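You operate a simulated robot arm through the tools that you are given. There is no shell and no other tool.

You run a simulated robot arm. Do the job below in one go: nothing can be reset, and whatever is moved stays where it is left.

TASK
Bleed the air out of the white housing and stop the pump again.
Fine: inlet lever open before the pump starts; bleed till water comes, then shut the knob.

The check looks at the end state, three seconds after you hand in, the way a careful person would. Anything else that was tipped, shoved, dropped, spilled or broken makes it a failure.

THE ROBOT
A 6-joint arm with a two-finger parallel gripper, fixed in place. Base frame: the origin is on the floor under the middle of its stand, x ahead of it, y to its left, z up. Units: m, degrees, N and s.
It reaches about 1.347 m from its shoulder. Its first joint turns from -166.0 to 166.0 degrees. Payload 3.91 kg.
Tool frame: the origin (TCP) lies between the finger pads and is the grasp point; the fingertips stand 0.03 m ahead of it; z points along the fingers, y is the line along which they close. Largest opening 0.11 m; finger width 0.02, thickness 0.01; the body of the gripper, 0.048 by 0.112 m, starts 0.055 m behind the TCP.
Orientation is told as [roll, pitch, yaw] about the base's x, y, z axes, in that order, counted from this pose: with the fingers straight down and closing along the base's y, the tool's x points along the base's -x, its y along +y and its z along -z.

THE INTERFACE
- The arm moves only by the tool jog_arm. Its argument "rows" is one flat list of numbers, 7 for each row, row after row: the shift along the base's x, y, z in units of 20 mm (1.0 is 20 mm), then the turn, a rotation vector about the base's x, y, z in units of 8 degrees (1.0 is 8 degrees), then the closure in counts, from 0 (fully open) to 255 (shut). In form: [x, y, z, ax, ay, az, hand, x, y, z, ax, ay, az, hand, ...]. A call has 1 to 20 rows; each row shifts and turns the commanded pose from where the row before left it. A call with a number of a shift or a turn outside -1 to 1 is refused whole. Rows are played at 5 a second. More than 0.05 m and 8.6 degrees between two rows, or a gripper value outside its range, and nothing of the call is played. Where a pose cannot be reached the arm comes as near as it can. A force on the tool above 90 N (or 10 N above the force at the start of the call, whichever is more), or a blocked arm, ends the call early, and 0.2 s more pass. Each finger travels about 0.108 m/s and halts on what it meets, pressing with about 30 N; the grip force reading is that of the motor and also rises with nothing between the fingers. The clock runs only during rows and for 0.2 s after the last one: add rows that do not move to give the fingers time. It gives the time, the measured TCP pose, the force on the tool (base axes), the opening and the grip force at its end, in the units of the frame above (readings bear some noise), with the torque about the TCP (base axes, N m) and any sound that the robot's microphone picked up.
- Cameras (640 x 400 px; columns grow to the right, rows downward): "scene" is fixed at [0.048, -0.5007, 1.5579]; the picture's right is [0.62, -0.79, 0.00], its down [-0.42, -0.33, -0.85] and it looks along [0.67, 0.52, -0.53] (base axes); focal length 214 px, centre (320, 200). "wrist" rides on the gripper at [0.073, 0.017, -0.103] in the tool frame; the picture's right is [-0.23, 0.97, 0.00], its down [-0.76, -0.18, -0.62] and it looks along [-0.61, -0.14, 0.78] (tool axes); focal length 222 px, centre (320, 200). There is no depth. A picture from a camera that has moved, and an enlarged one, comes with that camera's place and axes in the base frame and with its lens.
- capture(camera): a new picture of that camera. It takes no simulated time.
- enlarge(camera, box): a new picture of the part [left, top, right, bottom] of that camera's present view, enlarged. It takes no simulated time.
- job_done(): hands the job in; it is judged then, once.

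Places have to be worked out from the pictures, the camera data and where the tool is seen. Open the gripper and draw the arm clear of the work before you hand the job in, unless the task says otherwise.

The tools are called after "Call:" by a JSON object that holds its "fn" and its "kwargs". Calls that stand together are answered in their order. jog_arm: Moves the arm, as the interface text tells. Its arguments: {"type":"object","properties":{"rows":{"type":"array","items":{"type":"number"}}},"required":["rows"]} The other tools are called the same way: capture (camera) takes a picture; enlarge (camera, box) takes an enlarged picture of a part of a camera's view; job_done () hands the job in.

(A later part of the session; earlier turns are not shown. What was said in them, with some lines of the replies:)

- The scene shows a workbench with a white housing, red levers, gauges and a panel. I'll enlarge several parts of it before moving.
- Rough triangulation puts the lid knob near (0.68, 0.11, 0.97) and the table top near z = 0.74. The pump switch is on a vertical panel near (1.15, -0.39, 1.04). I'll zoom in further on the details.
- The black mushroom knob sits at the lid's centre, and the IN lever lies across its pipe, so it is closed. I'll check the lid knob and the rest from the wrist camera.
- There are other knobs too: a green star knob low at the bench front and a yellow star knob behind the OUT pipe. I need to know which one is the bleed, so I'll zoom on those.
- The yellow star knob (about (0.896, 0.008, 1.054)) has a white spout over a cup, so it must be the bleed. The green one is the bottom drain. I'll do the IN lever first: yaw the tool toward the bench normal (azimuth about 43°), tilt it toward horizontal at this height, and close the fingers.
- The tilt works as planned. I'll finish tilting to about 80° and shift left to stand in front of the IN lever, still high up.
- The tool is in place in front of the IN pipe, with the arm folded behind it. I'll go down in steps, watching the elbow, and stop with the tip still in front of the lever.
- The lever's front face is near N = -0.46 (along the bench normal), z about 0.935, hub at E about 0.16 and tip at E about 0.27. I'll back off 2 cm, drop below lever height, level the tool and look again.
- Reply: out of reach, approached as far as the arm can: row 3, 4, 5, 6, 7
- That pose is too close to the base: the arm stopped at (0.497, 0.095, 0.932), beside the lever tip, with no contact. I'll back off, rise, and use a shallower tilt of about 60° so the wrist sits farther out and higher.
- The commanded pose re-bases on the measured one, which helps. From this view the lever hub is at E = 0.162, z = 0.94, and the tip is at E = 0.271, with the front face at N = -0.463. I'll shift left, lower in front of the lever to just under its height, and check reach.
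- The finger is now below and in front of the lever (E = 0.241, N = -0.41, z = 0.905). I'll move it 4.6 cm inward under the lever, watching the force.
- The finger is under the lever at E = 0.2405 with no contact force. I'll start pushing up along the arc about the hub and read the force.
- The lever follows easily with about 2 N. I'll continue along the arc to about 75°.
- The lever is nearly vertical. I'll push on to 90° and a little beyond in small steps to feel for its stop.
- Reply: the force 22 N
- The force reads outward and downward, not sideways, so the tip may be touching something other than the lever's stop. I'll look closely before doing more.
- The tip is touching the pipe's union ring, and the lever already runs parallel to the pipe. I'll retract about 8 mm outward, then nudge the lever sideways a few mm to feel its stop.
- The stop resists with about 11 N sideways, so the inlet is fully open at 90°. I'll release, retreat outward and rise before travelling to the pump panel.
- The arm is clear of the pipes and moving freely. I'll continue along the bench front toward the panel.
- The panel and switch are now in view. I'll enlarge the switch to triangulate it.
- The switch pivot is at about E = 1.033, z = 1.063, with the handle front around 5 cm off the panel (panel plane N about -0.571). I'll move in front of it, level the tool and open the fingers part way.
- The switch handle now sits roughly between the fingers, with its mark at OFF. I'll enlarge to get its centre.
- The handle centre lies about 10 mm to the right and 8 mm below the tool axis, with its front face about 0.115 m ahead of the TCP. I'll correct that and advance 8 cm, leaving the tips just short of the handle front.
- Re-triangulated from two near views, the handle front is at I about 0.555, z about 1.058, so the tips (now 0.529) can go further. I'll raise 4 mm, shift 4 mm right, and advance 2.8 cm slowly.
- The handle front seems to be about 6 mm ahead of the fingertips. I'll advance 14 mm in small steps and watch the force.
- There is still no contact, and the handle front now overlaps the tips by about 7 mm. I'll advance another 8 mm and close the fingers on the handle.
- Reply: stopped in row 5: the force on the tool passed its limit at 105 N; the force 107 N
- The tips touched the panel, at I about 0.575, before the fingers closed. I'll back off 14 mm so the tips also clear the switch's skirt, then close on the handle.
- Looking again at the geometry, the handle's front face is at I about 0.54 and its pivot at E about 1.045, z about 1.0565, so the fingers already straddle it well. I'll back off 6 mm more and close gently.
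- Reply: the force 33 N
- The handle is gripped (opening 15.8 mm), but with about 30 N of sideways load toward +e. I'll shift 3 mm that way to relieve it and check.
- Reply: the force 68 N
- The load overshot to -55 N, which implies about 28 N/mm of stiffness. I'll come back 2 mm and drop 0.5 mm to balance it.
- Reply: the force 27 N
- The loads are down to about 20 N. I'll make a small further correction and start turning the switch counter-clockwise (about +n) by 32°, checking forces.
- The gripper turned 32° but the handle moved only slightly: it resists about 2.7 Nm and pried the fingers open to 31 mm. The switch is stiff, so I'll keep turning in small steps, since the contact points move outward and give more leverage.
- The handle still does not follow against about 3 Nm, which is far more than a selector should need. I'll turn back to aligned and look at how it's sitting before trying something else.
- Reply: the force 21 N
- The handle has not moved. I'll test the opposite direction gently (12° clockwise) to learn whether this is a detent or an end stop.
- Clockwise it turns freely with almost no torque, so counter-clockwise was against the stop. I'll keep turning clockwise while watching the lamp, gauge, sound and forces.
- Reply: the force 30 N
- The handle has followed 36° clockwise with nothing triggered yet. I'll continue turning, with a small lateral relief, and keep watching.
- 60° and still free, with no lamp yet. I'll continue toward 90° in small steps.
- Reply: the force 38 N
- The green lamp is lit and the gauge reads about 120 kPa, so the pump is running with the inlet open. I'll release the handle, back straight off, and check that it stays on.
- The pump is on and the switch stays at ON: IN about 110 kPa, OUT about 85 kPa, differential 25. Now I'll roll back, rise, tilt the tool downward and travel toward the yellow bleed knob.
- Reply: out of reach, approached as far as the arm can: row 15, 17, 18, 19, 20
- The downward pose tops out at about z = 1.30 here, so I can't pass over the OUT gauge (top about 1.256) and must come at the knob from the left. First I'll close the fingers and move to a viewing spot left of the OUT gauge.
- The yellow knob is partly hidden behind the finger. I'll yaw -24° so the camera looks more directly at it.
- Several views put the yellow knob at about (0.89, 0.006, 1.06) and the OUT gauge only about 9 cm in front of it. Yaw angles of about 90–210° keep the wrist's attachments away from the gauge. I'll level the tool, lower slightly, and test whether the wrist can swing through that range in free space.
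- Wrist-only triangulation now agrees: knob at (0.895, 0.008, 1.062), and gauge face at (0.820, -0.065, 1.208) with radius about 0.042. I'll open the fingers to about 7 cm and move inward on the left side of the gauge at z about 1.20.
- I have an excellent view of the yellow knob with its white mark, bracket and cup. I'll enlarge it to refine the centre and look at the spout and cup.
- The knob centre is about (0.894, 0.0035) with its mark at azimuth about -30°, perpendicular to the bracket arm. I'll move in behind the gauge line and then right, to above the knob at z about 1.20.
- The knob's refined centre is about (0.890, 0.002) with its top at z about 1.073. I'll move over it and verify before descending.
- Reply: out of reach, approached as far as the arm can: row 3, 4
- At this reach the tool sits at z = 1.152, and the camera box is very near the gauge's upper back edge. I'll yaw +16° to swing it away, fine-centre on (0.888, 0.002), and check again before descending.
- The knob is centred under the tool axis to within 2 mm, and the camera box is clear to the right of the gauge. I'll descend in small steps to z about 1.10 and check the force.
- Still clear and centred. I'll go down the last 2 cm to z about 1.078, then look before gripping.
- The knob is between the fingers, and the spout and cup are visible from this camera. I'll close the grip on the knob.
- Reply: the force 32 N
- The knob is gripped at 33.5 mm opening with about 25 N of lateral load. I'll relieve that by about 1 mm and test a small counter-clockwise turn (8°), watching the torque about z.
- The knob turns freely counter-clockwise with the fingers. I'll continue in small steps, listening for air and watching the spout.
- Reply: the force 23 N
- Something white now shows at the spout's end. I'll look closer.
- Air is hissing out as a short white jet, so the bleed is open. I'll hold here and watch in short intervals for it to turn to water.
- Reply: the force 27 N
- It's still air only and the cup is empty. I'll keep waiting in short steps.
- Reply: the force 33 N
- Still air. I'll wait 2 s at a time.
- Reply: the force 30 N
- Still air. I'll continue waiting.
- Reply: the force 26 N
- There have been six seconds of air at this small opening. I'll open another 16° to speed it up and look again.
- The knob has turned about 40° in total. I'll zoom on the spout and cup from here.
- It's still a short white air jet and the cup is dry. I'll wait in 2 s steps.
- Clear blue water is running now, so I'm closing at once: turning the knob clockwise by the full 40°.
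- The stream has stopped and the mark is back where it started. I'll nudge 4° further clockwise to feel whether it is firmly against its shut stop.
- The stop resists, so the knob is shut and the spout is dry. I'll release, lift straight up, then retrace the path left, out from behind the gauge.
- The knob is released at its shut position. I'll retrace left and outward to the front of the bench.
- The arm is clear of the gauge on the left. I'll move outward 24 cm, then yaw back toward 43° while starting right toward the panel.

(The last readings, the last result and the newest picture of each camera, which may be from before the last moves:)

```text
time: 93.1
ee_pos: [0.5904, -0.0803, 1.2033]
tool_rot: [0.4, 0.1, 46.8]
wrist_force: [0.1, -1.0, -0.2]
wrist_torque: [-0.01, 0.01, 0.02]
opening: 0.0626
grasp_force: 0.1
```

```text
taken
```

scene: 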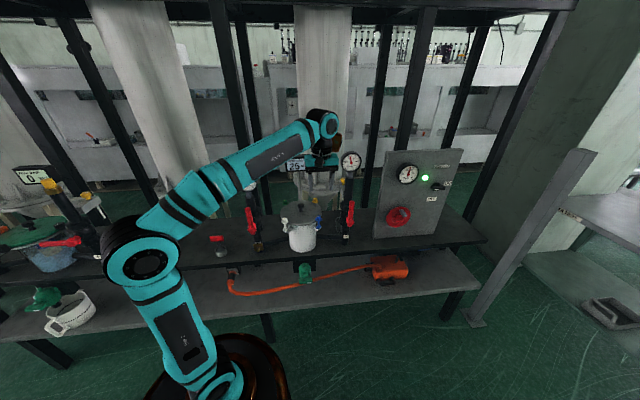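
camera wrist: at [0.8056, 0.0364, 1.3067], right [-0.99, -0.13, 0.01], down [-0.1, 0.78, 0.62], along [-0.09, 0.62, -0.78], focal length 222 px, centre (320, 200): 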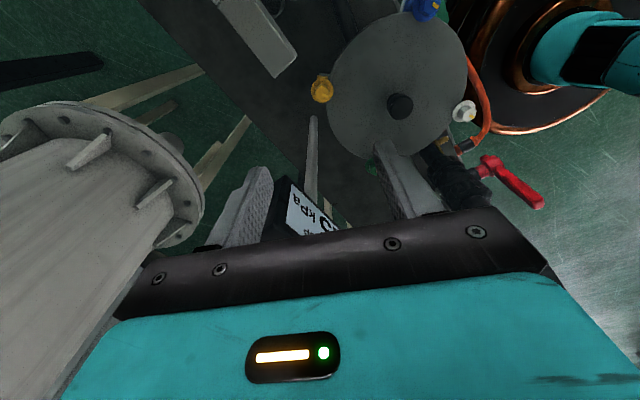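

The display and gauges are stable. I'll finish the yaw, tilt the tool to horizontal, and travel right in front of the bench toward the panel.

Call:
{"fn": "jog_arm", "kwargs": {"rows": [0, 0, 0, 0, 0, -0.475, 110, 0.682, -0.7315, 0, 0.682, -0.7315, 0, 110, 0.682, -0.7315, 0, 0.682, -0.7315, 0, 110, 0.682, -0.7315, 0, 0.682, -0.7315, 0, 110, 0.682, -0.7315, 0, 0.682, -0.7315, 0, 110, 0.682, -0.7315, 0, 0.682, -0.7315, 0, 110, 0.682, -0.7315, 0, 0.682, -0.7315, 0, 110, 0.682, -0.7315, 0, 0.682, -0.7315, 0, 110, 0.682, -0.7315, 0, 0.682, -0.7315, 0, 110, 0.682, -0.7315, 0, 0.682, -0.7315, 0, 110, 0.682, -0.7315, 0, 0.682, -0.7315, 0, 110, 0.682, -0.7315, 0, 0.682, -0.7315, 0, 110, 0.682, -0.7315, -0.5, 0, 0, 0, 110, 0.682, -0.7315, -0.5, 0, 0, 0, 110, 0.682, -0.7315, -0.5, 0, 0, 0, 110, 0.682, -0.7315, -0.5, 0, 0, 0, 110, 0.682, -0.7315, -0.5, 0, 0, 0, 110, 0.682, -0.7315, -0.5, 0, 0, 0, 110, 0.682, -0.7315, -0.5, 0, 0, 0, 110]}}

Call:
{"fn": "capture", "kwargs": {"camera": "scene"}}

Call:
{"fn": "capture", "kwargs": {"camera": "wrist"}}

```text
time: 97.1
ee_pos: [0.8357, -0.3417, 1.1342]
tool_rot: [-3.1, -88.1, 46.5]
wrist_force: [-0.1, 0.2, 0.0]
wrist_torque: [-0.03, 0.05, -0.01]
opening: 0.0625
grasp_force: 0.1
```

```text
taken
```

scene: 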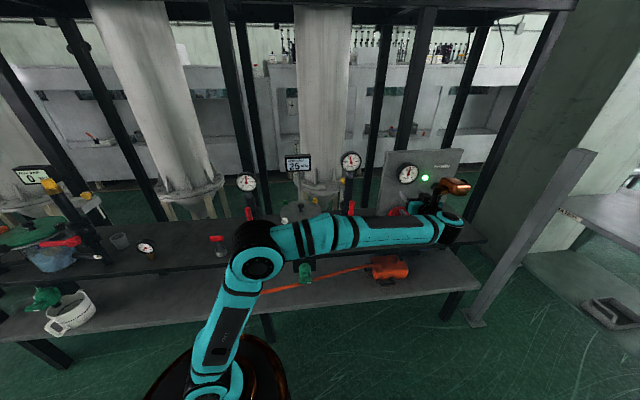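

```text
taken
camera wrist: at [0.7476, -0.4029, 1.0651], right [-0.66, 0.71, 0.23], down [-0.31, -0.54, 0.78], along [0.68, 0.45, 0.58], focal length 222 px, centre (320, 200)
```

wrist: 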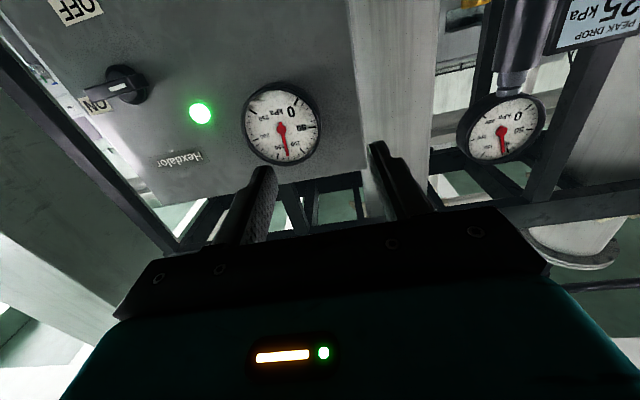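

I'll move to the same standoff as before in front of the switch while rolling the gripper 88° to match the horizontal handle.

Call:
{"fn": "jog_arm", "kwargs": {"rows": [0.743, -0.5892, -0.325, 0.671, 0.625, 0, 110, 0.743, -0.5892, -0.325, 0.671, 0.625, 0, 110, 0.743, -0.5892, -0.325, 0.671, 0.625, 0, 110, 0.743, -0.5892, -0.325, 0.671, 0.625, 0, 110, 0.743, -0.5892, -0.325, 0.671, 0.625, 0, 110, 0.743, -0.5892, -0.325, 0.671, 0.625, 0, 110, 0.743, -0.5892, -0.325, 0.671, 0.625, 0, 110, 0.743, -0.5892, -0.325, 0.671, 0.625, 0, 110, 0.743, -0.5892, -0.325, 0.671, 0.625, 0, 110, 0.743, -0.5892, -0.325, 0.671, 0.625, 0, 110, 0.743, -0.5892, -0.325, 0.671, 0.625, 0, 110, 0.743, -0.5892, -0.325, 0.671, 0.625, 0, 110, 0, 0, 0, 0, 0, 0, 110]}}

Call:
{"fn": "capture", "kwargs": {"camera": "wrist"}}

Call:
{"fn": "enlarge", "kwargs": {"camera": "scene", "box": [370, 140, 490, 240]}}

```text
time: 99.9
ee_pos: [1.0148, -0.4842, 1.0569]
tool_rot: [90.4, -2.0, -45.1]
wrist_force: [0.0, -0.3, -0.2]
wrist_torque: [-0.02, -0.03, 0.01]
opening: 0.0626
grasp_force: 0.0
```

```text
taken
camera wrist: at [0.89, -0.5058, 1.0702], right [0.13, -0.14, 0.98], down [0.1, -0.98, -0.16], along [0.99, 0.12, -0.12], focal length 222 px, centre (320, 200)
```

wrist: 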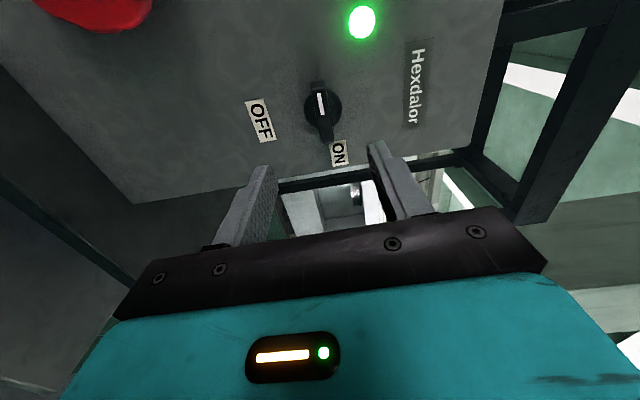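

```text
4.00 times, centred on (430, 190) of scene
camera zoom: at [0.048, -0.5007, 1.5579], right [0.62, -0.79, 0.0], down [-0.42, -0.33, -0.85], along [0.67, 0.52, -0.53], focal length 858 px, centre (-120, 240)
```

zoom: 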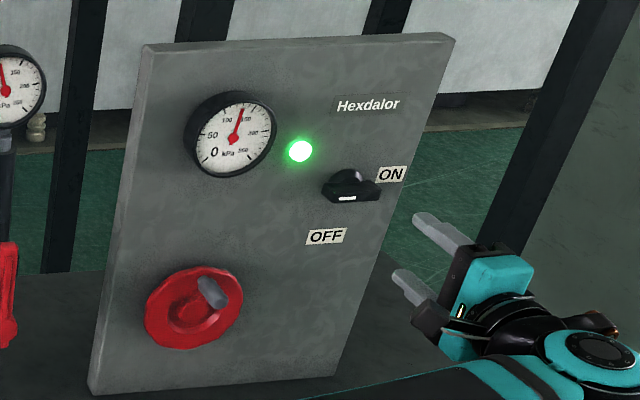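

The standoff matches the earlier one. I'll advance 11.9 cm to the earlier grip depth, raise about 1 mm, and close on the handle.

Call:
{"fn": "jog_arm", "kwargs": {"rows": [0.7315, 0.682, 0.02, 0, 0, 0, 110, 0.7315, 0.682, 0.02, 0, 0, 0, 110, 0.7315, 0.682, 0, 0, 0, 0, 110, 0.7315, 0.682, 0, 0, 0, 0, 110, 0.7315, 0.682, 0, 0, 0, 0, 110, 0.695, 0.648, 0, 0, 0, 0, 110, 0, 0, 0, 0, 0, 0, 110, 0, 0, 0, 0, 0, 0, 160, 0, 0, 0, 0, 0, 0, 190, 0, 0, 0, 0, 0, 0, 215, 0, 0, 0, 0, 0, 0, 235, 0, 0, 0, 0, 0, 0, 255, 0, 0, 0, 0, 0, 0, 255]}}

Call:
{"fn": "enlarge", "kwargs": {"camera": "wrist", "box": [240, 60, 400, 220]}}

Call:
{"fn": "enlarge", "kwargs": {"camera": "scene", "box": [370, 140, 490, 240]}}

```text
time: 102.7
ee_pos: [1.0997, -0.4022, 1.06]
tool_rot: [90.5, -2.1, -45.2]
wrist_force: [21.9, -5.4, 45.9]
wrist_torque: [0.09, -0.18, -0.56]
opening: 0.0149
grasp_force: 44.6
```

```text
2.50 times, centred on (320, 140) of wrist
camera zoom: at [0.975, -0.4233, 1.0729], right [0.13, -0.14, 0.98], down [0.1, -0.98, -0.15], along [0.99, 0.12, -0.11], focal length 555 px, centre (320, 350)
```

zoom: 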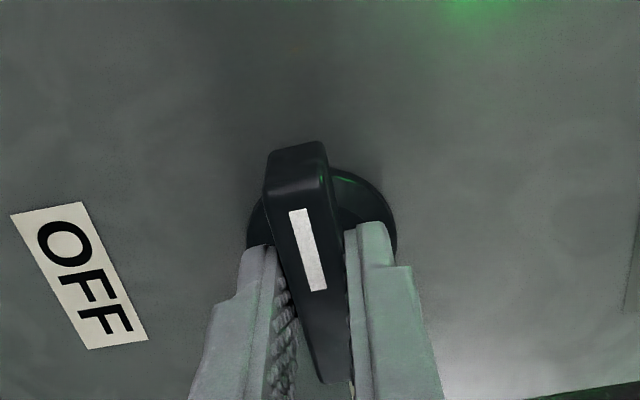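

```text
4.00 times, centred on (430, 190) of scene
camera zoom: at [0.048, -0.5007, 1.5579], right [0.62, -0.79, 0.0], down [-0.42, -0.33, -0.85], along [0.67, 0.52, -0.53], focal length 858 px, centre (-120, 240)
```

zoom: 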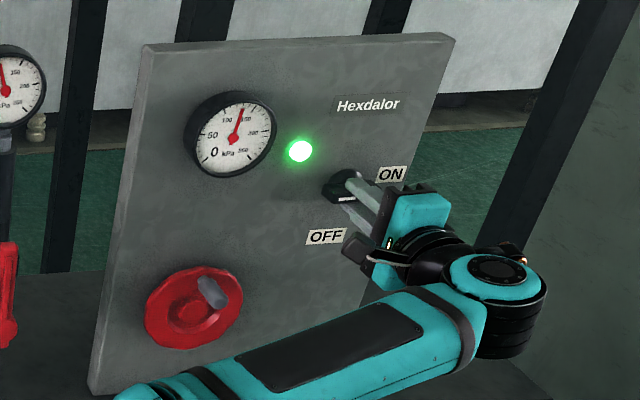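

The handle is gripped at ON, with 46 N upward load. I'll lift about 1.5 mm, shift 2 mm right onto the pivot, then turn counter-clockwise by 44° first.

Call:
{"fn": "jog_arm", "kwargs": {"rows": [0.082, -0.088, 0.075, 0, 0, 0, 255, 0, 0, 0, -0.5486, -0.5115, 0, 255, 0, 0, 0, -0.5486, -0.5115, 0, 255, 0, 0, 0, -0.5486, -0.5115, 0, 255, 0, 0, 0, -0.5486, -0.5115, 0, 255, 0, 0, 0, -0.5486, -0.5115, 0, 255, 0, 0, 0, -0.5486, -0.5115, 0, 255, 0, 0, 0, -0.5486, -0.5115, 0, 255, 0, 0, 0, -0.2438, -0.2273, 0, 255, 0, 0, 0, 0, 0, 0, 255]}}

Call:
{"fn": "enlarge", "kwargs": {"camera": "wrist", "box": [240, 60, 400, 220]}}

Call:
{"fn": "enlarge", "kwargs": {"camera": "scene", "box": [370, 140, 490, 240]}}

```text
time: 104.9
ee_pos: [1.1025, -0.4032, 1.0606]
tool_rot: [88.4, -46.8, -44.2]
wrist_force: [-23.8, 33.5, 11.4]
wrist_torque: [0.43, -0.4, 1.55]
opening: 0.0151
grasp_force: 45.4
```

```text
2.50 times, centred on (320, 140) of wrist
camera zoom: at [0.9841, -0.4329, 1.0208], right [-0.38, 0.41, 0.83], down [0.02, -0.9, 0.45], along [0.93, 0.18, 0.33], focal length 555 px, centre (320, 350)
```

zoom: 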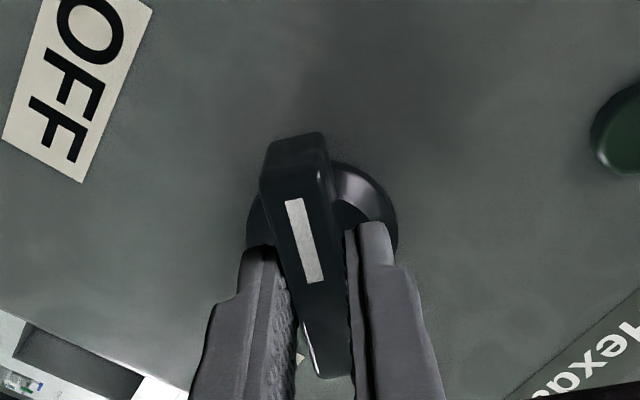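

```text
4.00 times, centred on (430, 190) of scene
camera zoom: at [0.048, -0.5007, 1.5579], right [0.62, -0.79, 0.0], down [-0.42, -0.33, -0.85], along [0.67, 0.52, -0.53], focal length 858 px, centre (-120, 240)
```

zoom: 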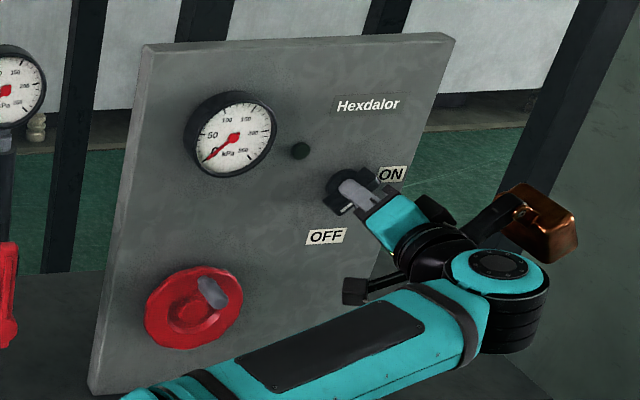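

The lamp is out and the gauge is back to 0, so the pump has stopped. I'll relieve the -e load and finish turning to the OFF mark.

Call:
{"fn": "jog_arm", "kwargs": {"rows": [-0.048, 0.051, 0, -0.5486, -0.5115, 0, 255, 0, 0, 0, -0.5486, -0.5115, 0, 255, 0, 0, 0, -0.5486, -0.5115, 0, 255, 0, 0, 0, -0.5486, -0.5115, 0, 255, 0, 0, 0, -0.5486, -0.5115, 0, 255, 0, 0, 0, -0.5486, -0.5115, 0, 255, 0, 0, 0, -0.5486, -0.5115, 0, 255, 0, 0, 0, 0, 0, 0, 255]}}

Call:
{"fn": "enlarge", "kwargs": {"camera": "wrist", "box": [240, 60, 400, 220]}}

Call:
{"fn": "enlarge", "kwargs": {"camera": "scene", "box": [370, 140, 490, 240]}}

```text
time: 106.7
ee_pos: [1.1004, -0.4038, 1.0589]
tool_rot: [33.7, -87.7, 9.8]
wrist_force: [14.5, 2.4, 27.5]
wrist_torque: [0.81, -0.85, 0.5]
opening: 0.015
grasp_force: 45.2
```

```text
2.50 times, centred on (320, 140) of wrist
camera zoom: at [1.0113, -0.4637, 0.99], right [-0.66, 0.71, 0.25], down [-0.3, -0.55, 0.78], along [0.69, 0.44, 0.58], focal length 555 px, centre (320, 350)
```

zoom: 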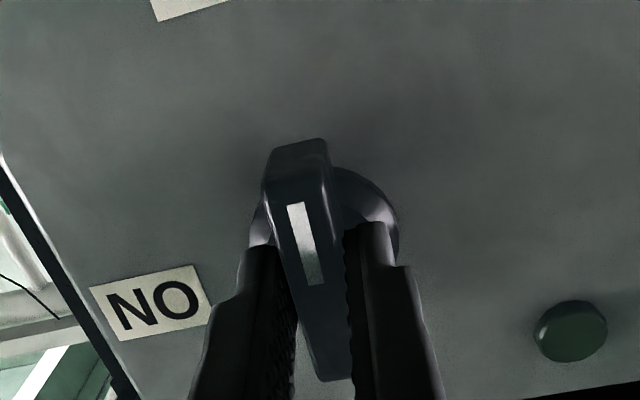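

```text
4.00 times, centred on (430, 190) of scene
camera zoom: at [0.048, -0.5007, 1.5579], right [0.62, -0.79, 0.0], down [-0.42, -0.33, -0.85], along [0.67, 0.52, -0.53], focal length 858 px, centre (-120, 240)
```

zoom: 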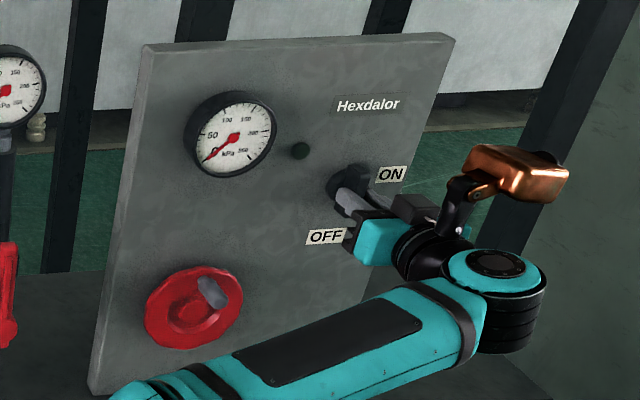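

The pump is off and the handle is nearly at OFF. I'll turn 3° more to seat it against its stop, then release and retreat.

Call:
{"fn": "jog_arm", "kwargs": {"rows": [0, 0, 0, -0.1372, -0.1279, 0, 255, 0, 0, 0, -0.1372, -0.1279, 0, 255, 0, 0, 0, 0, 0, 0, 255]}}

```text
time: 107.5
ee_pos: [1.1025, -0.4033, 1.058]
tool_rot: [-42.8, -87.3, 86.1]
wrist_force: [9.3, -0.4, 25.1]
wrist_torque: [1.12, 0.12, 0.58]
opening: 0.0156
grasp_force: 44.7
```

The stop now resists with about 0.9 Nm, so the switch is fully at OFF. I'll open the fingers and back straight off.

Call:
{"fn": "jog_arm", "kwargs": {"rows": [0, 0, 0, 0.0686, 0.064, 0, 255, 0, 0, 0, 0, 0, 0, 180, 0, 0, 0, 0, 0, 0, 110, 0, 0, 0, 0, 0, 0, 110, 0, 0, 0, 0, 0, 0, 110, -0.7315, -0.682, 0, 0, 0, 0, 110, -0.7315, -0.682, 0, 0, 0, 0, 110, -0.7315, -0.682, 0, 0, 0, 0, 110, -0.7315, -0.682, 0, 0, 0, 0, 110, -0.7315, -0.682, 0, 0, 0, 0, 110, -0.7315, -0.682, 0, 0, 0, 0, 110, -0.7315, -0.682, 0, 0, 0, 0, 110, -0.7315, -0.682, 0, 0, 0, 0, 110]}}

Call:
{"fn": "capture", "kwargs": {"camera": "wrist"}}

Call:
{"fn": "enlarge", "kwargs": {"camera": "scene", "box": [370, 140, 490, 240]}}

Call:
{"fn": "enlarge", "kwargs": {"camera": "scene", "box": [230, 140, 390, 260]}}

```text
time: 110.3
ee_pos: [0.9853, -0.5112, 1.0562]
tool_rot: [-25.7, -87.8, 69.2]
wrist_force: [0.8, -0.2, 0.8]
wrist_torque: [-0.01, 0.08, -0.01]
opening: 0.0627
grasp_force: 0.1
```

```text
taken
camera wrist: at [0.8976, -0.5745, 0.9877], right [-0.67, 0.71, 0.21], down [-0.32, -0.53, 0.78], along [0.67, 0.46, 0.58], focal length 222 px, centre (320, 200)
```

wrist: 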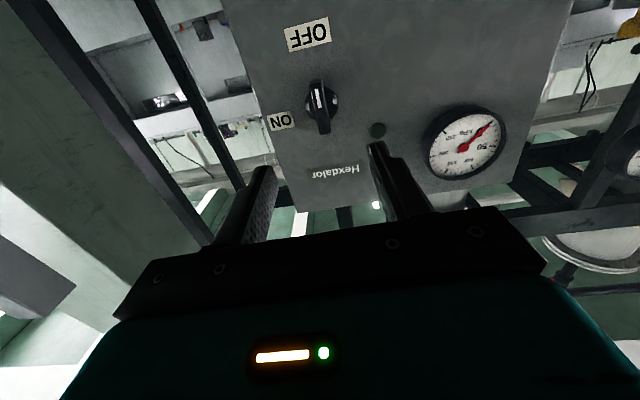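

```text
4.00 times, centred on (430, 190) of scene
camera zoom: at [0.048, -0.5007, 1.5579], right [0.62, -0.79, 0.0], down [-0.42, -0.33, -0.85], along [0.67, 0.52, -0.53], focal length 858 px, centre (-120, 240)
```

zoom: 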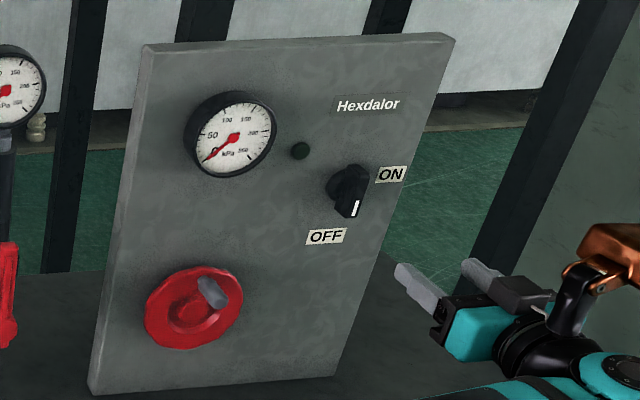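

```text
3.33 times, centred on (310, 200) of scene
camera zoom: at [0.048, -0.5007, 1.5579], right [0.62, -0.79, 0.0], down [-0.42, -0.33, -0.85], along [0.67, 0.52, -0.53], focal length 715 px, centre (353, 200)
```

zoom: 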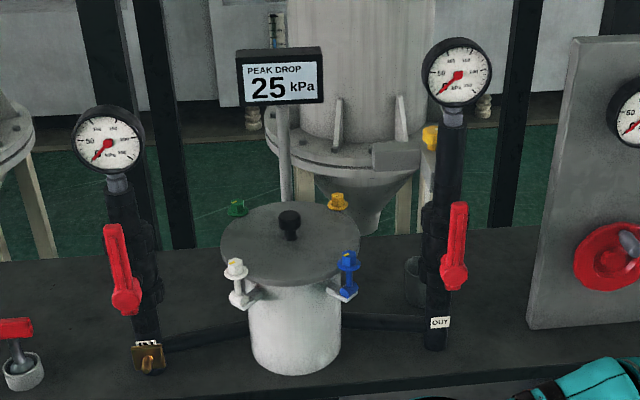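

The final state looks right: switch at OFF, lamp out, gauges at 0, inlet lever open, bleed knob shut, nothing else disturbed. I'll open the gripper fully and draw the arm farther clear.

Call:
{"fn": "jog_arm", "kwargs": {"rows": [-0.7315, -0.682, 0.3, 0, 0, 0, 0, -0.7315, -0.682, 0.3, 0, 0, 0, 0, -0.7315, -0.682, 0.3, 0, 0, 0, 0, -0.7315, -0.682, 0.3, 0, 0, 0, 0, -0.7315, -0.682, 0.3, 0, 0, 0, 0, -0.7315, -0.682, 0.3, 0, 0, 0, 0, 0, 0, 0, 0, 0, 0, 0]}}

Call:
{"fn": "capture", "kwargs": {"camera": "scene"}}

Call:
{"fn": "enlarge", "kwargs": {"camera": "scene", "box": [310, 150, 370, 240]}}

```text
time: 111.9
ee_pos: [0.8972, -0.5946, 1.0927]
tool_rot: [-25.9, -87.8, 69.3]
wrist_force: [-0.2, 0.5, 0.1]
wrist_torque: [0.03, -0.03, -0.02]
opening: 0.1102
grasp_force: 0.1
```

```text
taken
```

scene: 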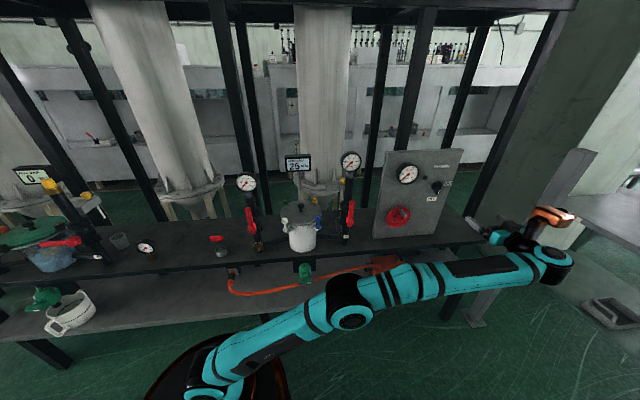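

```text
4.44 times, centred on (340, 195) of scene
camera zoom: at [0.048, -0.5007, 1.5579], right [0.62, -0.79, 0.0], down [-0.42, -0.33, -0.85], along [0.67, 0.52, -0.53], focal length 953 px, centre (231, 222)
```

zoom: 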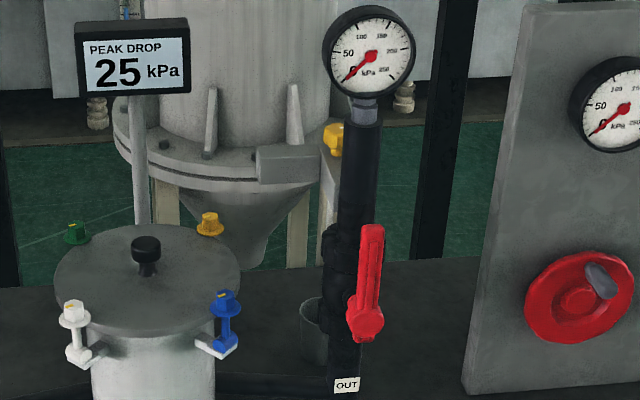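

The arm is clear, the gripper is open, and nothing was spilled or displaced. The air is bled, the knob shut, the inlet open and the pump off, so I'm handing in.

Call:
{"fn": "job_done", "kwargs": {}}

```text
The job is handed in.
```

The white housing is bled and the pump is stopped again; I've handed the job in but haven't seen a result.

- **Inlet:** I opened the IN lever fully, to its stop, before starting the pump. It is still open.
- **Pump:** The switch turns clockwise from OFF to ON. My first try, counter-clockwise, only pressed against its stop. It ran with the lamp lit and about 120 kPa on the panel gauge. It is now back at OFF, with the lamp out and the panel and OUT gauges at 0.
- **Bleed:** I used the yellow knob, whose spout drains into the cup by the OUT pipe. It gave about 10 seconds of air, then water. I turned it back to its starting position, where it is held by its stop, and the flow stopped. No spill was visible in the pictures.

**Contact along the way:** While lining up on the switch, the fingertips pressed the panel with about 100 N. Lifting the inlet lever, a fingertip also touched the inlet pipe's union ring with about 25 N. Neither showed any mark or movement in the pictures.

The arm is drawn back and the gripper is open. Nothing else was moved.
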